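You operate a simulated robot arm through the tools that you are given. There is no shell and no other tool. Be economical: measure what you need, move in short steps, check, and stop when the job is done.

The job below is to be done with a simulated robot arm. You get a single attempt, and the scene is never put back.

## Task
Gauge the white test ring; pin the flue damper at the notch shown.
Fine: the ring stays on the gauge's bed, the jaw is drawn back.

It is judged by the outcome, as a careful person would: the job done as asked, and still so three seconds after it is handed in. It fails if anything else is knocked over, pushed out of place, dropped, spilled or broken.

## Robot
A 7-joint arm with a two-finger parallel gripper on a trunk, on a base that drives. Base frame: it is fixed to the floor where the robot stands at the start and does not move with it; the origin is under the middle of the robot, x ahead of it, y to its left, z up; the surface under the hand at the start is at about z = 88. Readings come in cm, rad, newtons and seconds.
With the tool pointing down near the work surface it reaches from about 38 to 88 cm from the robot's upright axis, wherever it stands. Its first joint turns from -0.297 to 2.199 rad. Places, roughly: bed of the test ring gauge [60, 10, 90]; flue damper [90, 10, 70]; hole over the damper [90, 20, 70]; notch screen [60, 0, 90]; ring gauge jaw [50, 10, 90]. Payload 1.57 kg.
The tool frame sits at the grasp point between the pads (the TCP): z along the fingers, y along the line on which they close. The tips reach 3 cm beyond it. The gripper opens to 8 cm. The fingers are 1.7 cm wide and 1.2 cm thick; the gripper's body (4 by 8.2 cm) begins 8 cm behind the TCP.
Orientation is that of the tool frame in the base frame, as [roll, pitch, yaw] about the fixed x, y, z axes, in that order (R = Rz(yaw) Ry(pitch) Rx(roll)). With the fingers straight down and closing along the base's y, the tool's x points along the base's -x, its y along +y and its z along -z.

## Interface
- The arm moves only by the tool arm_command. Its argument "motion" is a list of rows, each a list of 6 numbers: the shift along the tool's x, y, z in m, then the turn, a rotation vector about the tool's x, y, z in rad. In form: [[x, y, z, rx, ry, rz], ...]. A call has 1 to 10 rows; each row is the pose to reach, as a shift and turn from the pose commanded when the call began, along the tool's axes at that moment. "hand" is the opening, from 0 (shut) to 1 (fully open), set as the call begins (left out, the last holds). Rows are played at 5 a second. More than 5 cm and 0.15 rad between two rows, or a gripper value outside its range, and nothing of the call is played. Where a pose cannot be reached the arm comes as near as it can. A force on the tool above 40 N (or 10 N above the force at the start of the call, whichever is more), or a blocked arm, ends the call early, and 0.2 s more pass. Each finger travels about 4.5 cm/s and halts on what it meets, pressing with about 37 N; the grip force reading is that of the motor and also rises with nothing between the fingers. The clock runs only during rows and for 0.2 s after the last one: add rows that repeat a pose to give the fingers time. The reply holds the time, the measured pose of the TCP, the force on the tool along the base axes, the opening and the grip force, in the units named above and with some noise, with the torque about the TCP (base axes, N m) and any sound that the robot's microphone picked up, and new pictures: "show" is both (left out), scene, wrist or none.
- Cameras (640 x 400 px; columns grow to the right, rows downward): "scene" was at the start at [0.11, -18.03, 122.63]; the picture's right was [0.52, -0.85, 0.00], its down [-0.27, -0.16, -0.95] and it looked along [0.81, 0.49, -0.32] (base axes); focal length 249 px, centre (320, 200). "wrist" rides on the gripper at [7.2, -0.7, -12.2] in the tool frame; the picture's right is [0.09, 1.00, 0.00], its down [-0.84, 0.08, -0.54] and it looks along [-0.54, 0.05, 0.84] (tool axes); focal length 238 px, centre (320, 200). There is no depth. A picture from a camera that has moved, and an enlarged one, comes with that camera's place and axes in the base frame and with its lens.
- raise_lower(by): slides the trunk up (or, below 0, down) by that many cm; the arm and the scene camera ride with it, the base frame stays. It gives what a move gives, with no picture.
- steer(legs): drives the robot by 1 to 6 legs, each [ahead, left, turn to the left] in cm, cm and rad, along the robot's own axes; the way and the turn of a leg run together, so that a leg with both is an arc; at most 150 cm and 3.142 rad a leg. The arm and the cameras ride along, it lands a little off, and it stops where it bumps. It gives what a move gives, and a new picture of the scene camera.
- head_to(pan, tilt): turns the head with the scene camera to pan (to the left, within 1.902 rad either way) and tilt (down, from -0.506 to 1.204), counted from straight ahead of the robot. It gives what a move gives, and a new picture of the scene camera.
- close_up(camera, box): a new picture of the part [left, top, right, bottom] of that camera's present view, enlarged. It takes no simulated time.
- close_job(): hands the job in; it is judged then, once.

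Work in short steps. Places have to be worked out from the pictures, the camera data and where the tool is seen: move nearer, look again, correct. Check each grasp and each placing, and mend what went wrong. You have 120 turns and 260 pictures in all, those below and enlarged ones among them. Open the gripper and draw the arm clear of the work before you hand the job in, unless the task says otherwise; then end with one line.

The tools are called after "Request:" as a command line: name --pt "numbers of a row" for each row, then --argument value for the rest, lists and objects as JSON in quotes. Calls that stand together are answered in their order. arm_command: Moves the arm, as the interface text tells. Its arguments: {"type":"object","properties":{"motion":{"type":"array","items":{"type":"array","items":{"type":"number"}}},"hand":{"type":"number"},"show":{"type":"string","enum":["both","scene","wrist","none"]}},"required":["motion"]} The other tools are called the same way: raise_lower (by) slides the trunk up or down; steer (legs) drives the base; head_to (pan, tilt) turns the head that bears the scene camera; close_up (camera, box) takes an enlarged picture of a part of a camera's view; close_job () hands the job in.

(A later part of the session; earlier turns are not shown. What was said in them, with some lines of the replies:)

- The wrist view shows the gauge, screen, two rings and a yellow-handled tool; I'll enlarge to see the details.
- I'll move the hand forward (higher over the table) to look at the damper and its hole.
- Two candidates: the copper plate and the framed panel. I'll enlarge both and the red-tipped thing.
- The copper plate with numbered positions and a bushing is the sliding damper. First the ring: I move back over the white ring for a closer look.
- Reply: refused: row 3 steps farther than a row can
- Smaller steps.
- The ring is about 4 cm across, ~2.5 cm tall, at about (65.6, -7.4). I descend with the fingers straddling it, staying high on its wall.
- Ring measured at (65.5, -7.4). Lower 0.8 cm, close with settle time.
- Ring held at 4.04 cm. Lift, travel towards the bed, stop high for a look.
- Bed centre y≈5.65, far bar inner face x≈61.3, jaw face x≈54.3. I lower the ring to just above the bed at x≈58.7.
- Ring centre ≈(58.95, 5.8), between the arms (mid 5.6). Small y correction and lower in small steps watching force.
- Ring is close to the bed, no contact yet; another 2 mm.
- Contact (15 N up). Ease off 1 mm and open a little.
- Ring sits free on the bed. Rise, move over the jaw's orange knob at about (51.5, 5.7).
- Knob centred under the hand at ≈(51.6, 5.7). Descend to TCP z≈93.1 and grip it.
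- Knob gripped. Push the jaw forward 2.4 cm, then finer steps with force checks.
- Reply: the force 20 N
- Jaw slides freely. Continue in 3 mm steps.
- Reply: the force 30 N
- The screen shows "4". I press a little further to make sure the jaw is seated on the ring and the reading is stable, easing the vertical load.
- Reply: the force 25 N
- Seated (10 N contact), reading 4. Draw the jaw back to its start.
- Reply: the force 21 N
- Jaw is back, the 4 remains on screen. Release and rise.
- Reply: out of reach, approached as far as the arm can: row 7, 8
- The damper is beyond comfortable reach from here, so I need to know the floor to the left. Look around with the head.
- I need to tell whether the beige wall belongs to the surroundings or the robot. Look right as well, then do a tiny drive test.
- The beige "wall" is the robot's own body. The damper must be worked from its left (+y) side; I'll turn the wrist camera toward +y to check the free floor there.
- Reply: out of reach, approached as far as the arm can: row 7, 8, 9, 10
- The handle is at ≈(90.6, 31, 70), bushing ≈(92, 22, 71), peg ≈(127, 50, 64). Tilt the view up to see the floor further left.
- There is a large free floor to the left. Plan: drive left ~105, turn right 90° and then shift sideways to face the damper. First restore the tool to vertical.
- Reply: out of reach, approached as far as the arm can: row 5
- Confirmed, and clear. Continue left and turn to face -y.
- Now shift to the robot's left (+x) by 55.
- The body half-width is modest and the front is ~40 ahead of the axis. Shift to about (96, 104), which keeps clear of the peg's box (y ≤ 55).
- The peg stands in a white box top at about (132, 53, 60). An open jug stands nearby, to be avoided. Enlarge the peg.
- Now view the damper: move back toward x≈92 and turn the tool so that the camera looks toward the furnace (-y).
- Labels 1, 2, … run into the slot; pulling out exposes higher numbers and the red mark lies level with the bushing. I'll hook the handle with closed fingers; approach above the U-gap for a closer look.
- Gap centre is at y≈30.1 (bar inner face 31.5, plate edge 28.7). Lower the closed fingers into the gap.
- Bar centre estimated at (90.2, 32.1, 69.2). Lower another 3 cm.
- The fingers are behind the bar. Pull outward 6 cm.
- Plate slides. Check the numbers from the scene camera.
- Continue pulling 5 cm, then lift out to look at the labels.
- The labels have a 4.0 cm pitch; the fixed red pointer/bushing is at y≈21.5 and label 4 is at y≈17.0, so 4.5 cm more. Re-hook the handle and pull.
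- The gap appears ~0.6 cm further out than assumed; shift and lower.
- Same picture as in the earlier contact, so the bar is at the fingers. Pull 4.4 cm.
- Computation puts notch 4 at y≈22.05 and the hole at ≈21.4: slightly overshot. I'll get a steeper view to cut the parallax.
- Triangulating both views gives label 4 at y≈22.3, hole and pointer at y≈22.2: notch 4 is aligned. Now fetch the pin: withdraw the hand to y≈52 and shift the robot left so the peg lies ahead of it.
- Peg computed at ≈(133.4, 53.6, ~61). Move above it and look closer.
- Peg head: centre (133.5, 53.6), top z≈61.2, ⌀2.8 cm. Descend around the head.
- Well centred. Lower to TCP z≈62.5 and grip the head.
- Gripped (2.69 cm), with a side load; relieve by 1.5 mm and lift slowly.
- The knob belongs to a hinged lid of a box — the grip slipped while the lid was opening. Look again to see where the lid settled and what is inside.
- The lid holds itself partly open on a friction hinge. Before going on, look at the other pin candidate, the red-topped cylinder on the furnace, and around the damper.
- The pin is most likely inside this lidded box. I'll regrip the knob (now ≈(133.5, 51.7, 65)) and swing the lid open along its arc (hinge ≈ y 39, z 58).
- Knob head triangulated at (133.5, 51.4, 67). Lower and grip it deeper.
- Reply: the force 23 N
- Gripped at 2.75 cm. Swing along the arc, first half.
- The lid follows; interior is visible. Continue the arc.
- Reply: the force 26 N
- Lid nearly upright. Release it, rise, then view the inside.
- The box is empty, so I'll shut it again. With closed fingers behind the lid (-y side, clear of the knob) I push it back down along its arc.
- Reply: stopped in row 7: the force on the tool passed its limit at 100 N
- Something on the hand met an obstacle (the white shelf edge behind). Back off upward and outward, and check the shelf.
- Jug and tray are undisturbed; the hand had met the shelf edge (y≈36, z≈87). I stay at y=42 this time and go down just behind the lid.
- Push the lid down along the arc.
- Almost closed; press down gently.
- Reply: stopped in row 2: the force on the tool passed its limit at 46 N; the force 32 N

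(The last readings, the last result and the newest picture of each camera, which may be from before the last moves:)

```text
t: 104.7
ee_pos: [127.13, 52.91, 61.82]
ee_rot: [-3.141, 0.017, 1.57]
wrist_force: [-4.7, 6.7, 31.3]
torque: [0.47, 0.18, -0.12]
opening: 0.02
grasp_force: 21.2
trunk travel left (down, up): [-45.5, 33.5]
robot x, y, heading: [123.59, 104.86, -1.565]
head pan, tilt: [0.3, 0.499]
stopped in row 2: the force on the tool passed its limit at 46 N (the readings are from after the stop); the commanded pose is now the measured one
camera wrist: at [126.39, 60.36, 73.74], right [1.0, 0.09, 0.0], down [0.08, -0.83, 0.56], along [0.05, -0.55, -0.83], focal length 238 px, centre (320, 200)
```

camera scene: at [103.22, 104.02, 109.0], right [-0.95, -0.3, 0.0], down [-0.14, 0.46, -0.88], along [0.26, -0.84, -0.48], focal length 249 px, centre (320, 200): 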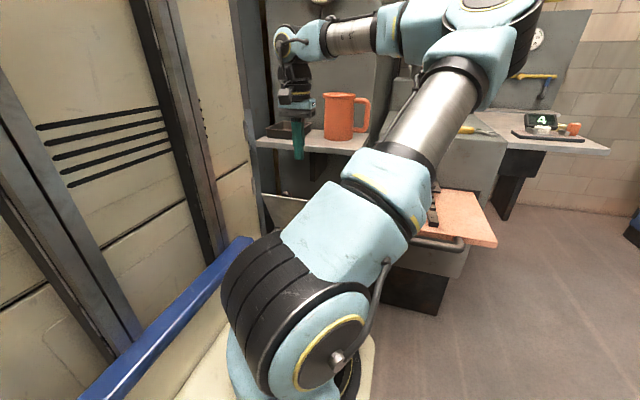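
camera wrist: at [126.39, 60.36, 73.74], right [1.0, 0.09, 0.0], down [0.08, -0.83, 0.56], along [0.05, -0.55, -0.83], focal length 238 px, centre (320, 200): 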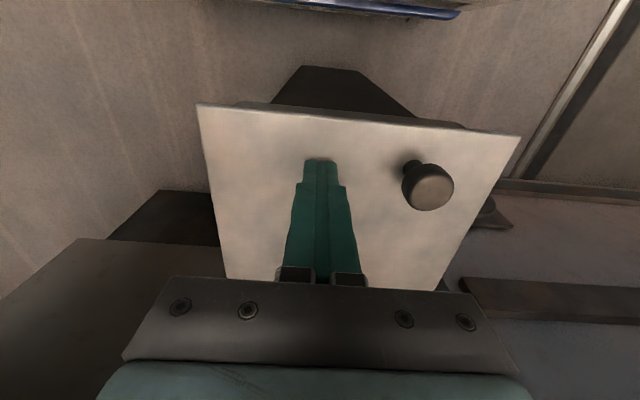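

The lid is shut (hard stop). Rise and drive back right to face the damper, then inspect the red-topped piece.

Request:
arm_command --pt "0 0 -0.04 0 0 0" --pt "0 0 -0.08 0 0 0" --pt "0 0 -0.12 0 0 0" --pt "0 0 -0.16 0 0 0" --pt "0 0 -0.2 0 0 0" --pt "0 0 -0.24 0 0 0" --pt "0 0 -0.28 0 0 0" --pt "0 0 -0.32 0 0 0" --hand 0 --show "wrist"

Request:
close_up --camera "wrist" --box '[180, 40, 400, 220]'

Request:
raise_lower --by 20

Request:
steer --legs '[[0, -24, 0]]'

```text
t: 106.5
ee_pos: [126.99, 53.24, 93.53]
ee_rot: [-3.141, 0.014, 1.567]
wrist_force: [1.0, -0.2, 0.4]
torque: [0.04, 0.03, 0.02]
opening: 0.01
grasp_force: 21.1
trunk travel left (down, up): [-45.5, 33.5]
robot x, y, heading: [123.45, 105.11, -1.567]
head pan, tilt: [0.3, 0.499]
camera wrist: at [126.2, 60.55, 105.53], right [1.0, 0.09, 0.0], down [0.08, -0.83, 0.55], along [0.05, -0.55, -0.83], focal length 238 px, centre (320, 200)
```

wrist: 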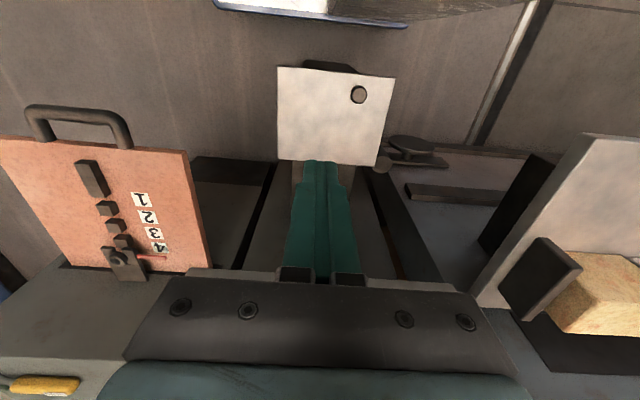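

```text
2.22 times, centred on (290, 130) of wrist
camera zoom: at [126.2, 60.55, 105.53], right [1.0, 0.09, 0.0], down [0.08, -0.83, 0.55], along [0.05, -0.55, -0.83], focal length 530 px, centre (387, 356)
```

zoom: 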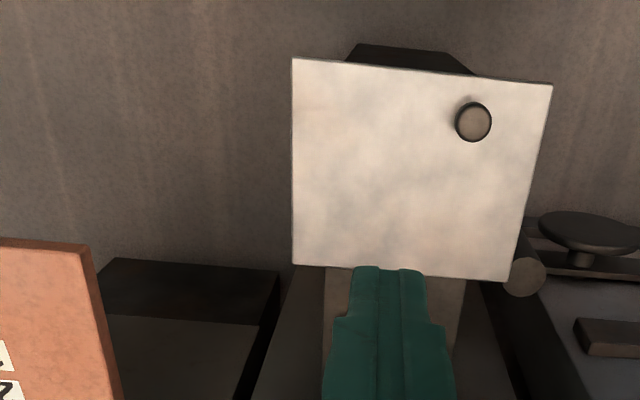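

```text
t: 108.6
ee_pos: [126.94, 53.24, 113.47]
ee_rot: [-3.141, 0.013, 1.57]
wrist_force: [-0.3, 0.6, 0.2]
torque: [0.0, 0.0, 0.01]
opening: 0.0
grasp_force: 20.9
trunk travel left (down, up): [-65.5, 13.5]
robot x, y, heading: [123.59, 104.37, -1.567]
head pan, tilt: [0.3, 0.499]
```

```text
t: 110.4
ee_pos: [102.46, 53.17, 113.49]
ee_rot: [-3.141, 0.014, 1.572]
wrist_force: [0.7, -1.1, -0.4]
torque: [0.0, 0.01, -0.03]
opening: 0.01
grasp_force: 21.3
trunk travel left (down, up): [-65.5, 13.5]
robot x, y, heading: [98.7, 104.88, -1.565]
head pan, tilt: [0.3, 0.499]
camera scene: at [78.63, 103.89, 129.0], right [-0.95, -0.3, 0.0], down [-0.14, 0.46, -0.88], along [0.26, -0.84, -0.48], focal length 249 px, centre (320, 200)
```

scene: 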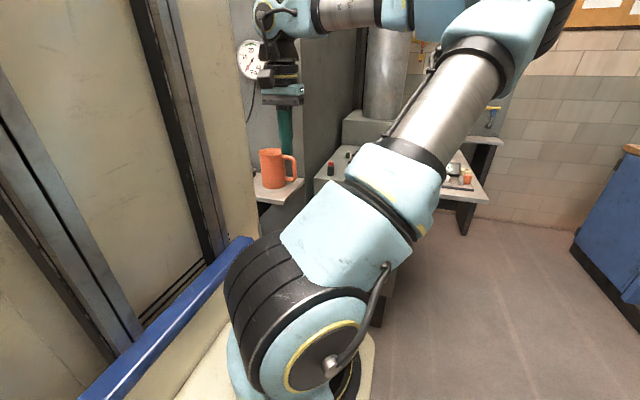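

Move forward above the furnace top to view the red-topped piece from the wrist.

Request:
arm_command --pt "-0.045 0 0 0 0 0" --pt "-0.09 0 0 0 0 0" --pt "-0.135 0 0 0 0 0" --pt "-0.18 0 0 0 0 0" --pt "-0.22 0 0 0 0 0" --pt "-0.22 0 0 0 0 0" --hand 1 --show "wrist"

Request:
close_up --camera "wrist" --box '[220, 120, 420, 290]'

Request:
close_up --camera "scene" --box '[300, 130, 380, 200]'

```text
t: 111.8
ee_pos: [102.27, 31.03, 113.71]
ee_rot: [3.141, 0.013, 1.57]
wrist_force: [0.2, -0.7, 0.7]
torque: [0.0, 0.02, -0.01]
opening: 8.0
grasp_force: 0.1
trunk travel left (down, up): [-65.5, 13.5]
robot x, y, heading: [98.88, 104.24, -1.566]
head pan, tilt: [0.3, 0.499]
camera wrist: at [101.55, 38.37, 125.77], right [1.0, 0.09, 0.0], down [0.08, -0.83, 0.55], along [0.05, -0.55, -0.83], focal length 238 px, centre (320, 200)
```

wrist: 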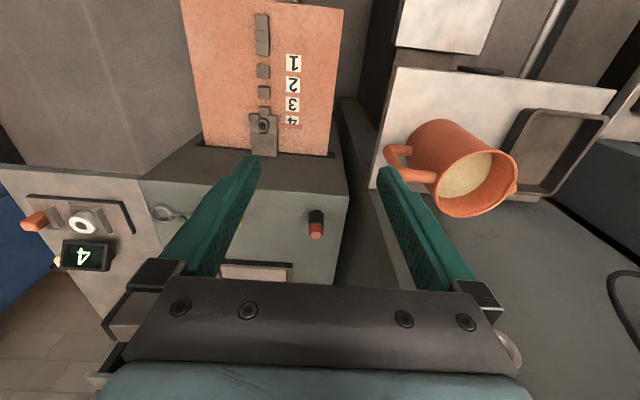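

```text
2.35 times, centred on (320, 205) of wrist
camera zoom: at [101.55, 38.37, 125.77], right [1.0, 0.09, 0.0], down [0.08, -0.83, 0.55], along [0.05, -0.55, -0.83], focal length 561 px, centre (320, 188)
```

zoom: 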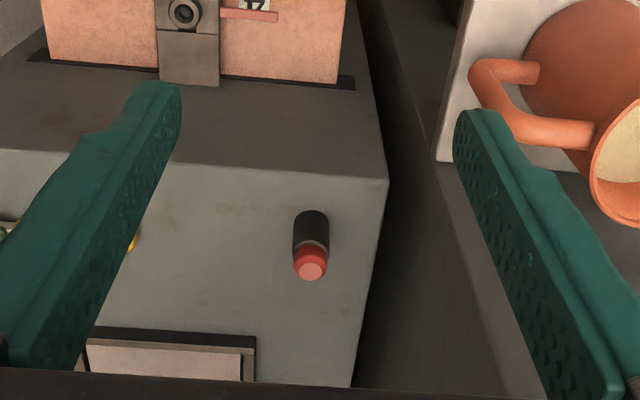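

```text
5.71 times, centred on (340, 165) of scene
camera zoom: at [78.63, 103.9, 129.0], right [-0.95, -0.3, 0.0], down [-0.14, 0.46, -0.88], along [0.26, -0.84, -0.48], focal length 1422 px, centre (206, 400)
```

zoom: 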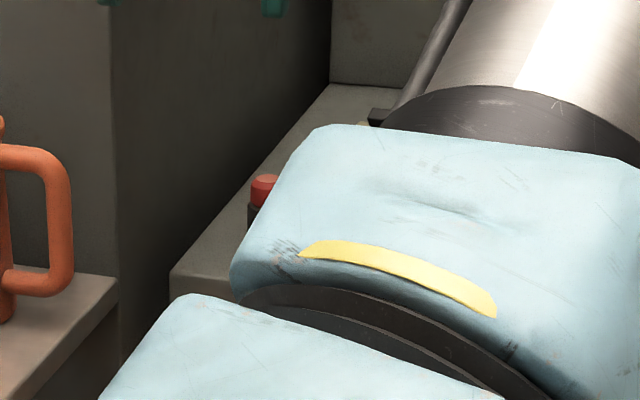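

The red head seated in a dark sleeve on the furnace top is the pin: ≈(103.4, 10.2), top z≈94. I need ~10 cm more reach; shift 7 cm right (away from the lidded box) and 9 cm ahead, still clear of the damper handle.

Request:
steer --legs '[[0, -7, 0], [9, 0, 0]]'

Request:
arm_command --pt "0 0.03 0 0 0 0" --pt "0 0.06 0.0 0 0 0" --pt "0 0.08 0.02 0 0 0" --pt "0 0.08 0.05 0 0 0" --hand 1 --show "wrist"

Request:
close_up --camera "wrist" --box '[240, 100, 400, 240]'

```text
t: 113.5
ee_pos: [95.28, 22.13, 113.79]
ee_rot: [-3.141, 0.013, 1.569]
wrist_force: [0.2, -0.4, -0.2]
torque: [0.0, 0.02, -0.02]
opening: 8.01
grasp_force: 0.0
trunk travel left (down, up): [-65.5, 13.5]
robot x, y, heading: [91.91, 95.79, -1.57]
head pan, tilt: [0.3, 0.499]
camera scene: at [71.74, 94.88, 129.0], right [-0.95, -0.3, 0.0], down [-0.14, 0.46, -0.88], along [0.26, -0.84, -0.48], focal length 249 px, centre (320, 200)
```

scene: 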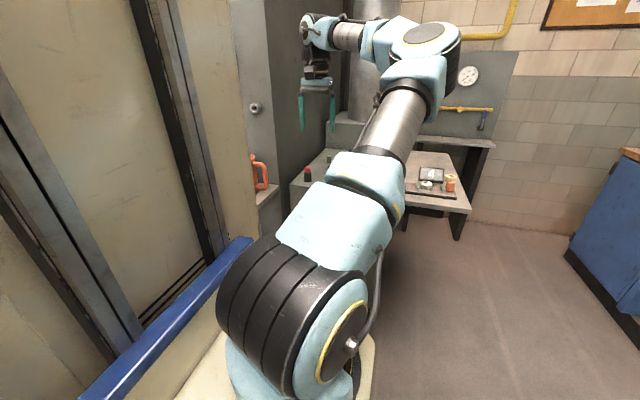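

```text
t: 114.5
ee_pos: [103.35, 21.87, 108.67]
ee_rot: [-3.141, 0.016, 1.572]
wrist_force: [0.2, 0.7, 0.6]
torque: [-0.01, 0.01, -0.01]
opening: 8.0
grasp_force: 0.0
trunk travel left (down, up): [-65.5, 13.5]
robot x, y, heading: [91.4, 95.33, -1.567]
head pan, tilt: [0.3, 0.499]
camera wrist: at [102.59, 29.25, 120.7], right [1.0, 0.09, 0.0], down [0.08, -0.83, 0.55], along [0.05, -0.55, -0.83], focal length 238 px, centre (320, 200)
```

wrist: 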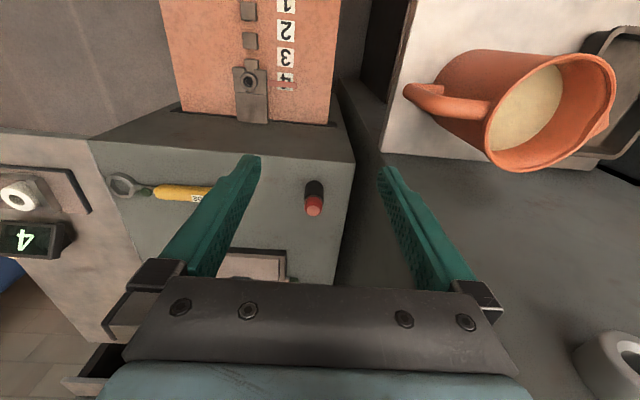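

```text
2.86 times, centred on (320, 170) of wrist
camera zoom: at [102.59, 29.25, 120.7], right [1.0, 0.09, 0.0], down [0.08, -0.83, 0.55], along [0.05, -0.55, -0.83], focal length 681 px, centre (320, 286)
```

zoom: 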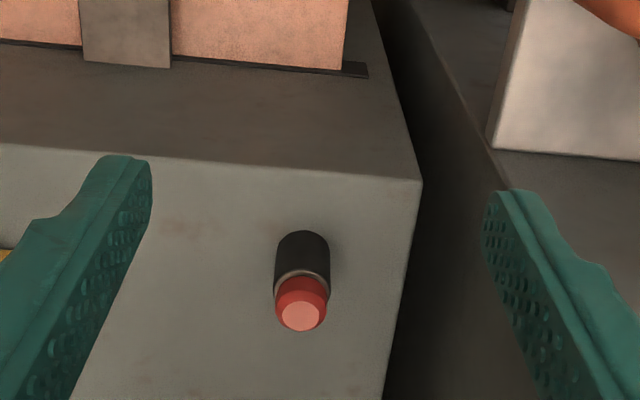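

Pin head at (103.4, 9.65), top z≈93.9, ⌀2.5. Move above it.

Request:
arm_command --pt "-0.04 0 0 0 0 0" --pt "-0.08 0 0.02 0 0 0" --pt "-0.122 0.0005 0.04 0 0 0" --pt "-0.122 0.0005 0.08 0 0 0" --pt "-0.122 0.0005 0.08 0 0 0" --hand 0.75 --show "wrist"

Request:
close_up --camera "wrist" --box '[240, 80, 400, 220]'

```text
t: 115.8
ee_pos: [103.34, 9.98, 100.87]
ee_rot: [-3.141, 0.016, 1.572]
wrist_force: [0.5, 0.4, 0.0]
torque: [0.0, -0.03, -0.05]
opening: 6.0
grasp_force: 0.2
trunk travel left (down, up): [-65.5, 13.5]
robot x, y, heading: [91.82, 95.33, -1.562]
head pan, tilt: [0.3, 0.499]
camera wrist: at [102.59, 17.28, 112.86], right [1.0, 0.09, 0.0], down [0.08, -0.83, 0.55], along [0.05, -0.55, -0.83], focal length 238 px, centre (320, 200)
```

wrist: 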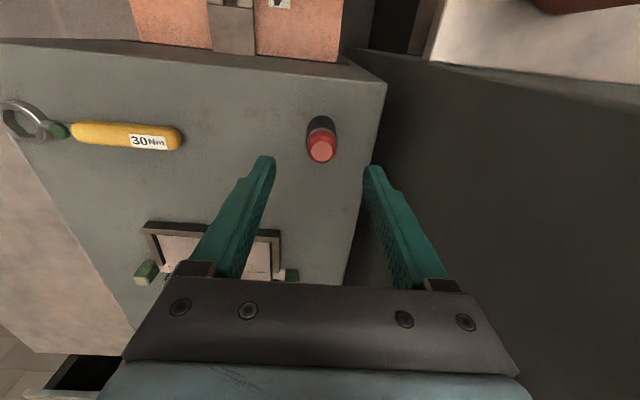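

```text
2.86 times, centred on (320, 150) of wrist
camera zoom: at [102.59, 17.28, 112.86], right [1.0, 0.09, 0.0], down [0.08, -0.83, 0.55], along [0.05, -0.55, -0.83], focal length 681 px, centre (320, 343)
```

zoom: 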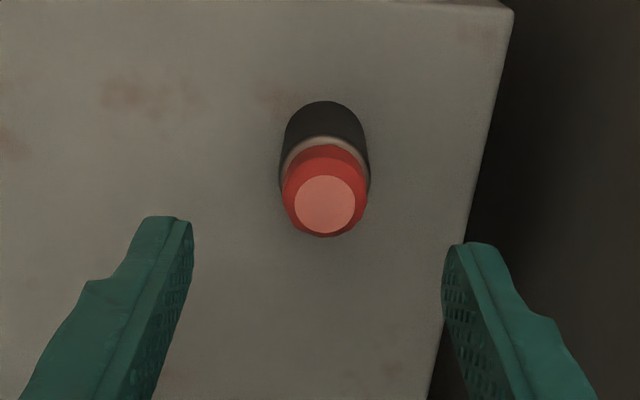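

Confirmed at (103.4, 9.6). Descend to TCP z≈95.3 and grip the red head.

Request:
arm_command --pt "-0.003 0.0005 0.02 0 0 0" --pt "-0.003 0.0005 0.04 0 0 0" --pt "-0.003 0.0005 0.056 0 0 0" --pt "-0.003 0.0005 0.056 0 0 0" --hand 0.75 --show "none"

Request:
arm_command --pt "0 0 0 0 0 0" --pt "0 0 0 0 0 0" --pt "0 0 0 0 0 0" --pt "0 0 0 0 0 0" --hand 0 --show "wrist"

Request:
close_up --camera "wrist" --box '[240, 80, 400, 220]'

```text
t: 116.8
ee_pos: [103.48, 9.37, 95.39]
ee_rot: [-3.14, 0.013, 1.57]
wrist_force: [-0.2, -0.3, 0.6]
torque: [-0.01, 0.02, -0.03]
opening: 6.01
grasp_force: 0.0
trunk travel left (down, up): [-65.5, 13.5]
robot x, y, heading: [91.71, 96.07, -1.563]
head pan, tilt: [0.3, 0.499]
```

```text
t: 117.8
ee_pos: [103.48, 9.46, 95.35]
ee_rot: [-3.141, 0.016, 1.569]
wrist_force: [2.1, -0.4, -0.3]
torque: [-0.02, -0.07, -0.02]
opening: 2.28
grasp_force: 29.8
trunk travel left (down, up): [-65.5, 13.5]
robot x, y, heading: [91.88, 95.37, -1.565]
head pan, tilt: [0.3, 0.499]
camera wrist: at [102.75, 16.72, 107.33], right [1.0, 0.09, 0.0], down [0.08, -0.83, 0.55], along [0.05, -0.55, -0.83], focal length 238 px, centre (320, 200)
```

wrist: 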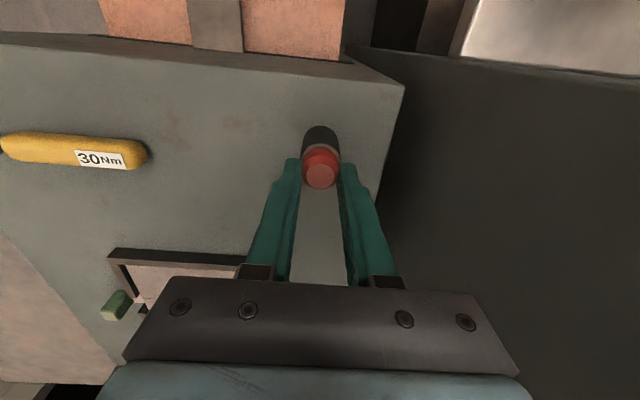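

```text
2.86 times, centred on (320, 150) of wrist
camera zoom: at [102.75, 16.72, 107.33], right [1.0, 0.09, 0.0], down [0.08, -0.83, 0.55], along [0.05, -0.55, -0.83], focal length 681 px, centre (320, 343)
```

zoom: 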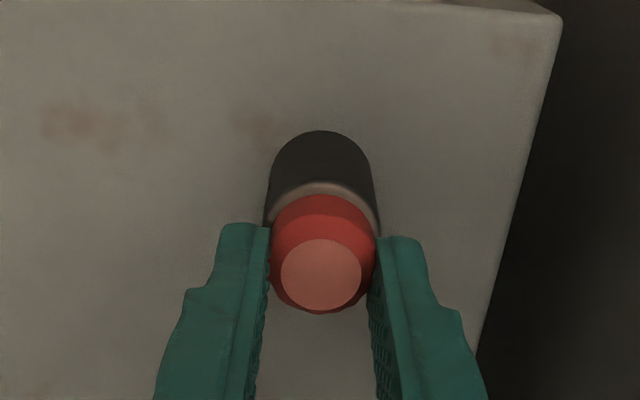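

Red head gripped (2.28 cm). Lift slowly and look.

Request:
arm_command --pt "0 0 -0.01 0 0 0" --pt "0 0 -0.02 0 0 0" --pt "0 0 -0.03 0 0 0" --pt "0 0 -0.045 0 0 0" --pt "0 0 -0.06 0 0 0" --pt "0 0 -0.08 0 0 0" --pt "0 0 -0.1 0 0 0" --hand 0 --show "both"

Request:
close_up --camera "wrist" --box '[240, 80, 400, 220]'

Request:
close_up --camera "scene" --box '[270, 60, 370, 190]'

```text
t: 119.3
ee_pos: [103.13, 9.49, 105.17]
ee_rot: [-3.141, 0.013, 1.57]
wrist_force: [-0.2, 0.4, -1.0]
torque: [0.01, -0.08, -0.01]
opening: 2.28
grasp_force: 35.1
trunk travel left (down, up): [-65.5, 13.5]
robot x, y, heading: [92.3, 95.58, -1.566]
head pan, tilt: [0.3, 0.499]
camera scene: at [71.69, 94.87, 128.99], right [-0.95, -0.3, 0.0], down [-0.14, 0.46, -0.88], along [0.26, -0.84, -0.48], focal length 249 px, centre (320, 200)
camera wrist: at [102.45, 16.83, 117.3], right [1.0, 0.09, 0.0], down [0.08, -0.83, 0.55], along [0.05, -0.55, -0.83], focal length 238 px, centre (320, 200)
```

scene: 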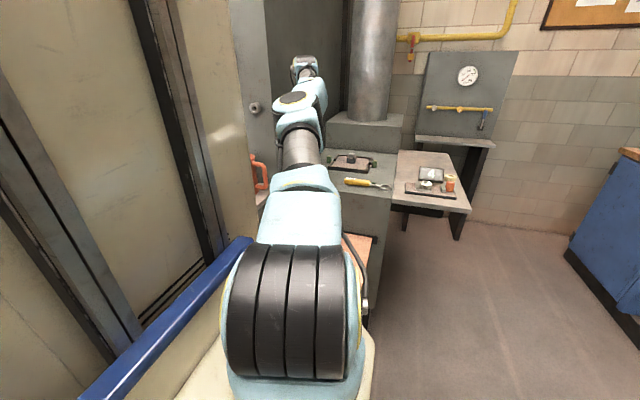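
wrist: 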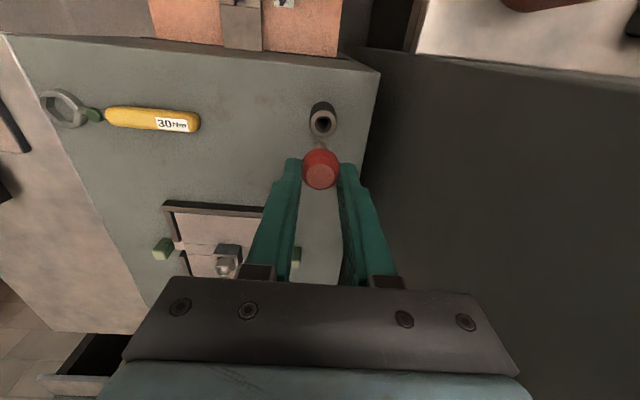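

```text
2.86 times, centred on (320, 150) of wrist
camera zoom: at [102.45, 16.83, 117.3], right [1.0, 0.09, 0.0], down [0.08, -0.83, 0.55], along [0.05, -0.55, -0.83], focal length 681 px, centre (320, 343)
```

zoom: 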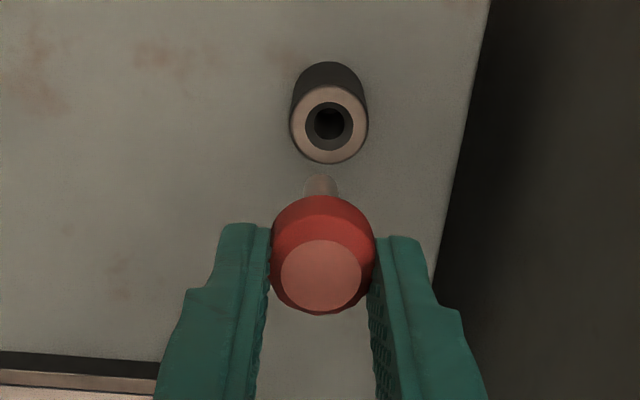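

```text
3.08 times, centred on (320, 125) of scene
camera zoom: at [71.69, 94.87, 128.99], right [-0.95, -0.3, 0.0], down [-0.14, 0.46, -0.88], along [0.26, -0.84, -0.48], focal length 766 px, centre (320, 431)
```

zoom: 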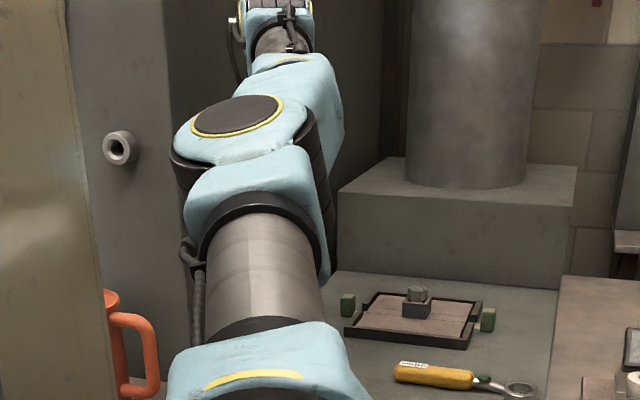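

The pin is out: red head with a ~4.6 cm shaft. Carry it over the damper bushing at ≈(90.3, 22.2, top z 74), then lower the trunk.

Request:
arm_command --pt "0.02 0 -0.02 0 0 0" --pt "0.05 -0.03 -0.02 0 0 0" --pt "0.08 -0.06 -0.02 0 0 0" --pt "0.11 -0.09 -0.02 0 0 0" --pt "0.127 -0.125 -0.02 0 0 0" --pt "0.127 -0.13 -0.02 0 0 0" --pt "0.127 -0.13 -0.02 0 0 0" --hand 0 --show "none"

Request:
raise_lower --by -18

Request:
arm_command --pt "0 0 0 0 0 0" --hand 0 --show "wrist"

Request:
close_up --camera "wrist" --box '[240, 40, 420, 220]'

```text
t: 121.0
ee_pos: [90.16, 22.2, 107.07]
ee_rot: [-3.141, 0.015, 1.568]
wrist_force: [0.6, 0.3, 0.3]
torque: [0.03, -0.01, 0.0]
opening: 2.27
grasp_force: 34.9
trunk travel left (down, up): [-65.5, 13.5]
robot x, y, heading: [91.64, 95.64, -1.565]
head pan, tilt: [0.3, 0.499]
```

```text
t: 123.0
ee_pos: [90.27, 22.14, 89.14]
ee_rot: [3.141, 0.013, 1.57]
wrist_force: [0.7, -0.4, -0.5]
torque: [0.01, 0.02, 0.0]
opening: 2.27
grasp_force: 35.3
trunk travel left (down, up): [-47.5, 31.5]
robot x, y, heading: [91.75, 95.94, -1.565]
head pan, tilt: [0.3, 0.499]
```

```text
t: 123.3
ee_pos: [90.39, 22.13, 89.04]
ee_rot: [-3.14, 0.015, 1.57]
wrist_force: [0.0, -0.1, -0.2]
torque: [-0.01, 0.02, -0.01]
opening: 2.29
grasp_force: 35.2
trunk travel left (down, up): [-47.5, 31.5]
robot x, y, heading: [91.63, 95.58, -1.566]
head pan, tilt: [0.3, 0.499]
camera wrist: at [89.58, 29.44, 101.13], right [1.0, 0.09, 0.0], down [0.08, -0.83, 0.55], along [0.05, -0.55, -0.83], focal length 238 px, centre (320, 200)
```

wrist: 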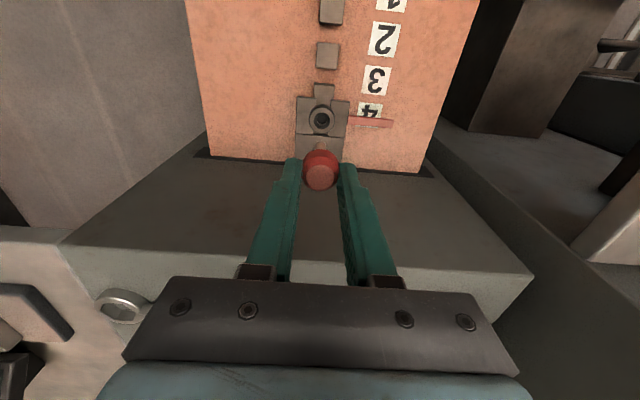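

```text
2.22 times, centred on (330, 130) of wrist
camera zoom: at [89.58, 29.44, 101.13], right [1.0, 0.09, 0.0], down [0.08, -0.83, 0.55], along [0.05, -0.55, -0.83], focal length 530 px, centre (298, 356)
```

zoom: 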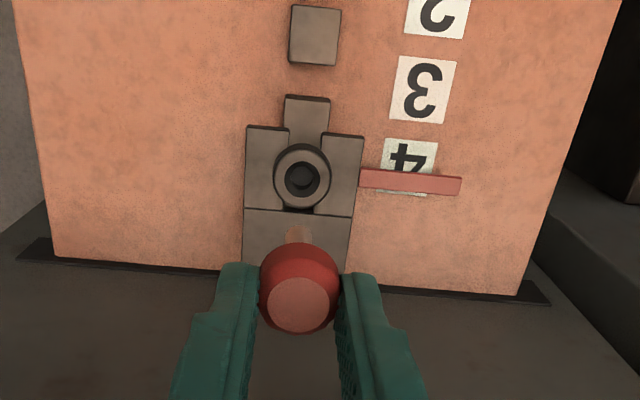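

Pin axis ≈(90.3, 22.25), hole ≈(90.4, 22.2): aligned within a millimetre. Descend until the tip is just above the bushing and look.

Request:
arm_command --pt "0 0.0005 0.02 0 0 0" --pt "0 0.0005 0.04 0 0 0" --pt "0 0.0005 0.06 0 0 0" --pt "0 0.0005 0.066 0 0 0" --pt "0 0.0005 0.066 0 0 0" --hand 0 --show "wrist"

Request:
close_up --camera "wrist" --box '[260, 80, 380, 200]'

```text
t: 124.5
ee_pos: [90.31, 21.97, 82.42]
ee_rot: [3.141, 0.014, 1.57]
wrist_force: [-0.1, -0.4, 0.0]
torque: [0.03, 0.01, 0.03]
opening: 2.28
grasp_force: 35.4
trunk travel left (down, up): [-47.5, 31.5]
robot x, y, heading: [91.62, 95.72, -1.565]
head pan, tilt: [0.3, 0.499]
camera wrist: at [89.56, 29.32, 94.45], right [1.0, 0.09, 0.0], down [0.08, -0.83, 0.55], along [0.05, -0.55, -0.83], focal length 238 px, centre (320, 200)
```

wrist: 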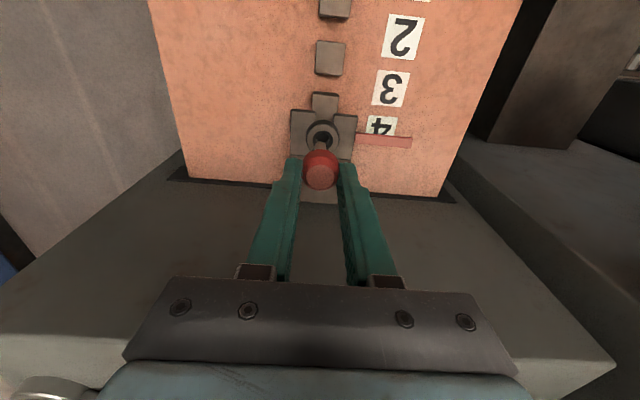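

```text
3.33 times, centred on (320, 140) of wrist
camera zoom: at [89.56, 29.32, 94.45], right [1.0, 0.09, 0.0], down [0.08, -0.83, 0.55], along [0.05, -0.55, -0.83], focal length 794 px, centre (320, 400)
```

zoom: 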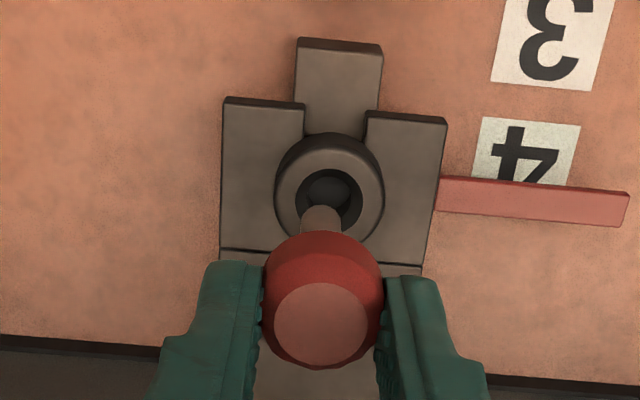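

The hole centre is ~0.2 cm to +x of the shaft. Correct and descend in small steps.

Request:
arm_command --pt "0.0005 0.002 0.0 0 0 0" --pt "0.0005 0.002 0.006 0 0 0" --pt "0.0005 0.002 0.012 0 0 0" --pt "0.0005 0.002 0.016 0 0 0" --pt "0.0005 0.002 0.016 0 0 0" --hand 0 --show "wrist"

Request:
close_up --camera "wrist" --box '[260, 80, 380, 200]'

```text
t: 125.8
ee_pos: [90.52, 22.01, 80.88]
ee_rot: [3.141, 0.014, 1.57]
wrist_force: [0.1, -0.2, 0.6]
torque: [-0.01, 0.04, 0.02]
opening: 2.29
grasp_force: 35.5
trunk travel left (down, up): [-47.5, 31.5]
robot x, y, heading: [91.79, 95.42, -1.566]
head pan, tilt: [0.3, 0.499]
camera wrist: at [89.77, 29.34, 92.87], right [1.0, 0.09, 0.0], down [0.08, -0.83, 0.55], along [0.05, -0.55, -0.83], focal length 238 px, centre (320, 200)
```

wrist: 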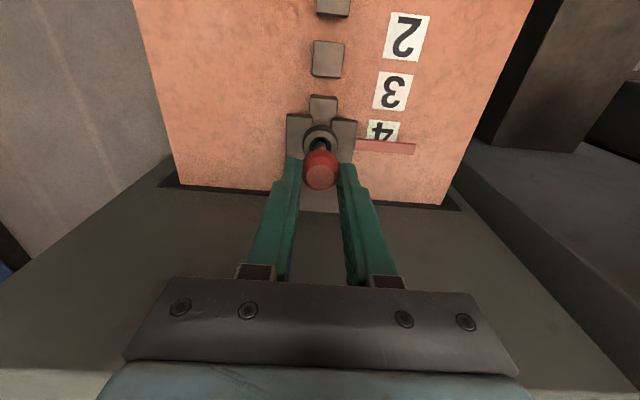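

```text
3.33 times, centred on (320, 140) of wrist
camera zoom: at [89.77, 29.34, 92.87], right [1.0, 0.09, 0.0], down [0.08, -0.83, 0.55], along [0.05, -0.55, -0.83], focal length 794 px, centre (320, 400)
```

zoom: 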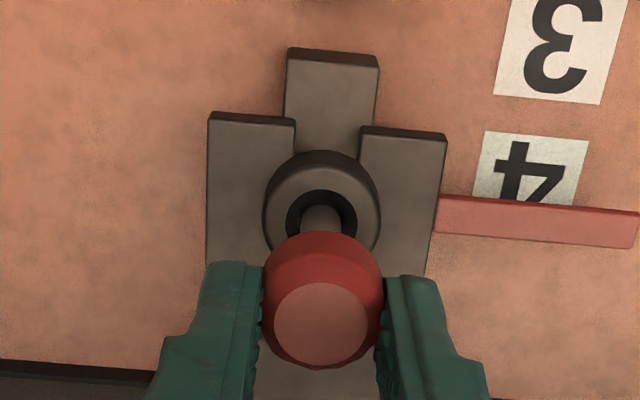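

The shaft is entering the hole, centred, no force. Continue 1.5 cm.

Request:
arm_command --pt "0 0 0.005 0 0 0" --pt "0 0 0.01 0 0 0" --pt "0 0 0.015 0 0 0" --pt "0 0 0.015 0 0 0" --hand 0 --show "none"

Request:
arm_command --pt "0 0 0.005 0 0 0" --pt "0 0 0.01 0 0 0" --pt "0 0 0.014 0 0 0" --pt "0 0 0.014 0 0 0" --hand 0 --show "wrist"

Request:
close_up --camera "wrist" --box '[260, 80, 380, 200]'

```text
t: 126.8
ee_pos: [90.63, 21.99, 79.45]
ee_rot: [-3.141, 0.014, 1.571]
wrist_force: [-0.8, 0.2, -0.9]
torque: [0.03, -0.02, -0.01]
opening: 2.27
grasp_force: 35.8
trunk travel left (down, up): [-47.5, 31.5]
robot x, y, heading: [91.87, 95.68, -1.568]
head pan, tilt: [0.3, 0.499]
```

```text
t: 127.8
ee_pos: [90.55, 21.95, 78.01]
ee_rot: [-3.141, 0.014, 1.572]
wrist_force: [0.2, 0.0, 0.4]
torque: [-0.03, -0.01, 0.03]
opening: 2.31
grasp_force: 36.0
trunk travel left (down, up): [-47.5, 31.5]
robot x, y, heading: [91.99, 95.43, -1.568]
head pan, tilt: [0.3, 0.499]
camera wrist: at [89.79, 29.38, 90.03], right [1.0, 0.09, 0.0], down [0.08, -0.83, 0.55], along [0.05, -0.55, -0.83], focal length 238 px, centre (320, 200)
```

wrist: 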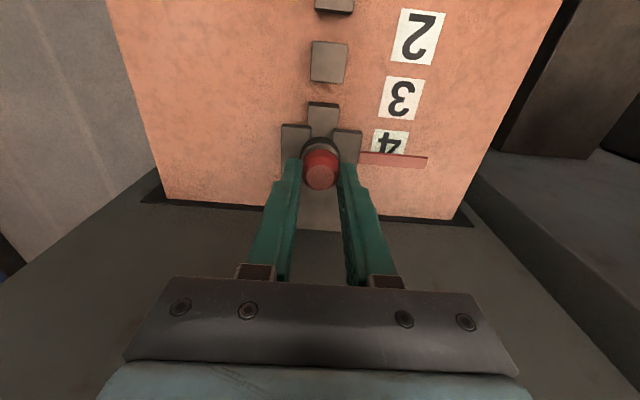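

```text
3.33 times, centred on (320, 140) of wrist
camera zoom: at [89.79, 29.38, 90.03], right [1.0, 0.09, 0.0], down [0.08, -0.83, 0.55], along [0.05, -0.55, -0.83], focal length 794 px, centre (320, 400)
```

zoom: 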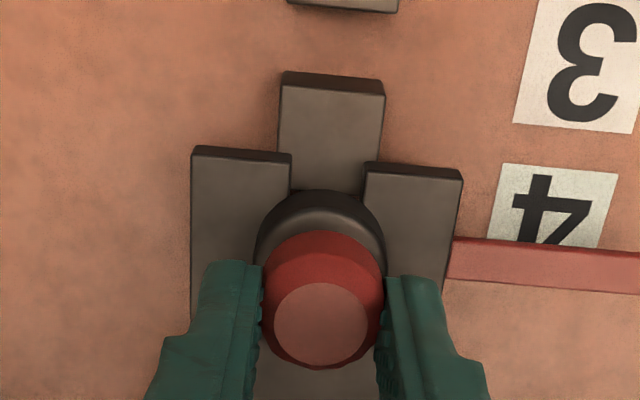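

No resistance, the tip is past the rack-top level. Lower 0.8 cm more in small steps.

Request:
arm_command --pt "0 0 0.003 0 0 0" --pt "0 0 0.006 0 0 0" --pt "0 0 0.008 0 0 0" --pt "0 0 0.008 0 0 0" --hand 0 --show "wrist"

Request:
close_up --camera "wrist" --box '[260, 80, 380, 200]'

```text
t: 128.8
ee_pos: [90.55, 22.04, 77.48]
ee_rot: [-3.141, 0.017, 1.568]
wrist_force: [-3.9, 0.6, 34.7]
torque: [0.17, 0.14, 0.01]
opening: 2.28
grasp_force: 34.6
trunk travel left (down, up): [-47.5, 31.5]
robot x, y, heading: [92.01, 95.51, -1.568]
head pan, tilt: [0.3, 0.499]
camera wrist: at [89.78, 29.39, 89.51], right [1.0, 0.09, 0.0], down [0.08, -0.83, 0.56], along [0.05, -0.55, -0.83], focal length 238 px, centre (320, 200)
```

wrist: 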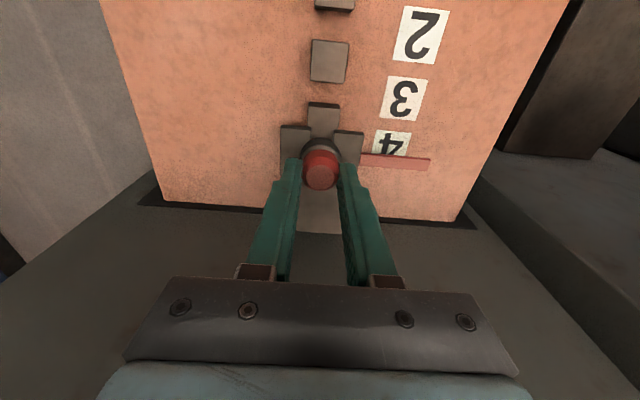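

```text
3.33 times, centred on (320, 140) of wrist
camera zoom: at [89.78, 29.39, 89.51], right [1.0, 0.09, 0.0], down [0.08, -0.83, 0.56], along [0.05, -0.55, -0.83], focal length 794 px, centre (320, 400)
```

zoom: 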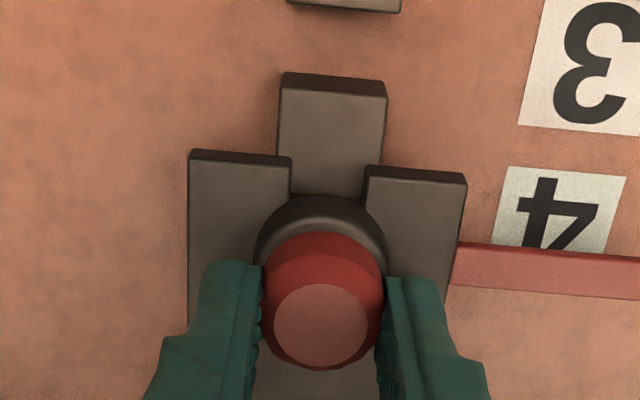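

Contact at z 77.5, i.e. head at bushing level. Ease off, open, and lift clear to inspect.

Request:
arm_command --pt "0 0 -0.003 0 0 0" --pt "0 0 -0.003 0 0 0" --pt "0 0 -0.003 0 0 0" --pt "0 0 -0.003 0 0 0" --pt "0 0 -0.04 0 0 0" --pt "0 0 -0.08 0 0 0" --pt "0.0 0 -0.11 0 0 0" --pt "0.04 0 -0.11 0 0 0" --pt "0.04 0 -0.11 0 0 0" --hand 0.8 --show "wrist"

Request:
close_up --camera "wrist" --box '[250, 60, 410, 220]'

```text
t: 130.8
ee_pos: [90.47, 26.17, 88.22]
ee_rot: [3.141, 0.013, 1.571]
wrist_force: [0.7, 0.0, 0.0]
torque: [-0.01, 0.0, 0.01]
opening: 6.41
grasp_force: 0.2
trunk travel left (down, up): [-47.5, 31.5]
robot x, y, heading: [91.79, 95.51, -1.566]
head pan, tilt: [0.3, 0.499]
camera wrist: at [89.71, 33.53, 100.25], right [1.0, 0.09, 0.0], down [0.08, -0.83, 0.55], along [0.05, -0.55, -0.83], focal length 238 px, centre (320, 200)
```

wrist: 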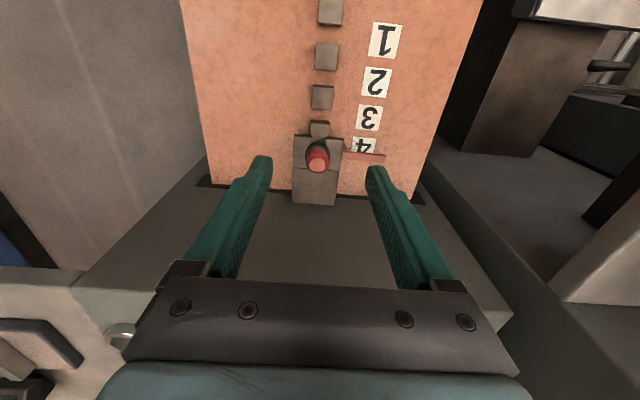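

```text
2.50 times, centred on (330, 140) of wrist
camera zoom: at [89.71, 33.53, 100.25], right [1.0, 0.09, 0.0], down [0.08, -0.83, 0.55], along [0.05, -0.55, -0.83], focal length 596 px, centre (295, 350)
```

zoom: 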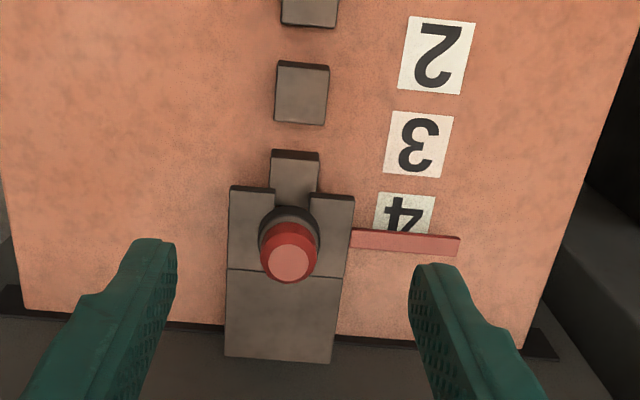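

The pin is seated: head top at z≈76.2 right on the bushing, shaft through notch 4. Draw the arm clear and take a final look.

Request:
arm_command --pt "0.0 0 -0.04 0 0 0" --pt "0.03 0 -0.08 0 0 0" --pt "0.07 0 -0.1 0 0 0" --pt "0.11 0 -0.12 0 0 0" --pt "0.15 0 -0.13 0 0 0" --pt "0.19 0 -0.14 0 0 0" --pt "0.22 0 -0.14 0 0 0" --pt "0.22 0 -0.14 0 0 0" --hand 1 --show "both"

Request:
close_up --camera "scene" --box '[300, 110, 500, 240]'

Request:
close_up --camera "wrist" --box '[220, 100, 420, 280]'

```text
t: 132.6
ee_pos: [90.69, 48.44, 101.84]
ee_rot: [3.142, 0.014, 1.57]
wrist_force: [0.2, -0.9, 0.7]
torque: [-0.02, 0.02, 0.0]
opening: 8.02
grasp_force: 0.1
trunk travel left (down, up): [-47.5, 31.5]
robot x, y, heading: [91.75, 95.41, -1.57]
head pan, tilt: [0.3, 0.499]
camera scene: at [71.73, 94.88, 111.0], right [-0.95, -0.3, 0.0], down [-0.14, 0.46, -0.88], along [0.26, -0.84, -0.48], focal length 249 px, centre (320, 200)
camera wrist: at [90.0, 55.8, 113.92], right [1.0, 0.09, 0.0], down [0.08, -0.83, 0.55], along [0.05, -0.55, -0.83], focal length 238 px, centre (320, 200)
```

scene: 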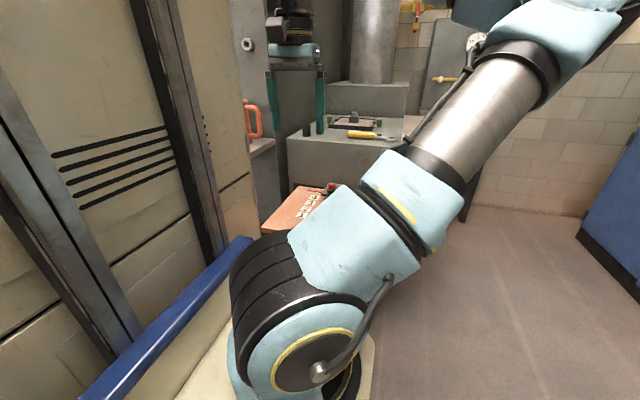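
wrist: 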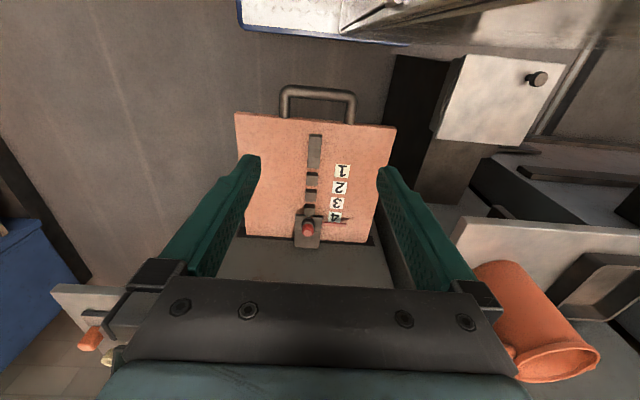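

```text
3.08 times, centred on (400, 175) of scene
camera zoom: at [71.73, 94.88, 111.0], right [-0.95, -0.3, 0.0], down [-0.14, 0.46, -0.88], along [0.26, -0.84, -0.48], focal length 766 px, centre (74, 277)
```

zoom: 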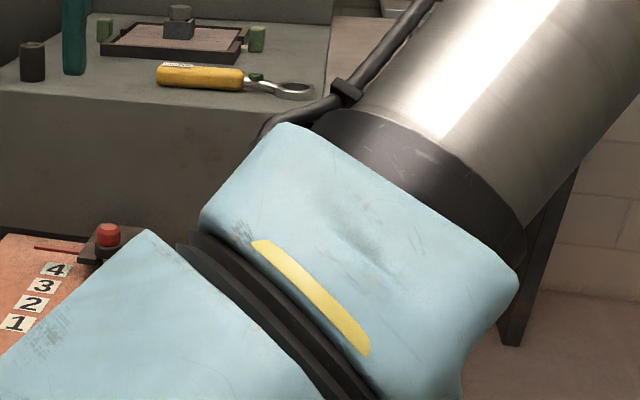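

```text
2.22 times, centred on (320, 190) of wrist
camera zoom: at [90.0, 55.8, 113.92], right [1.0, 0.09, 0.0], down [0.08, -0.83, 0.55], along [0.05, -0.55, -0.83], focal length 530 px, centre (320, 222)
```

zoom: 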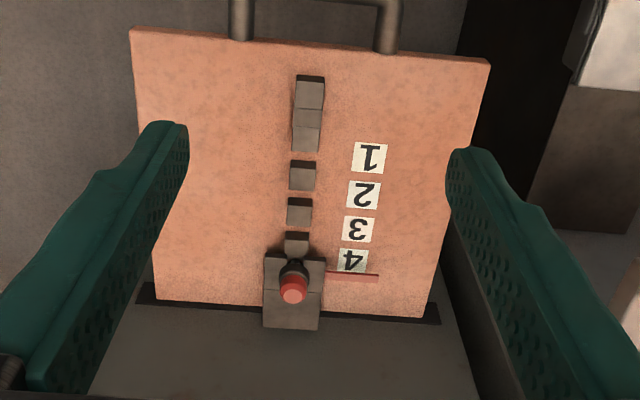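

The pin stands seated at notch 4, the lid is shut, ring and jaw are as left, and the arm is clear with the gripper open. Hand in.

Request:
close_job

```text
The job is handed in.
```

The white ring gauged as 4, and the flue damper is pulled out and pinned at notch 4; the ring is on the gauge's bed, the jaw is drawn back, and a lidded box I opened while looking for the pin is shut again.
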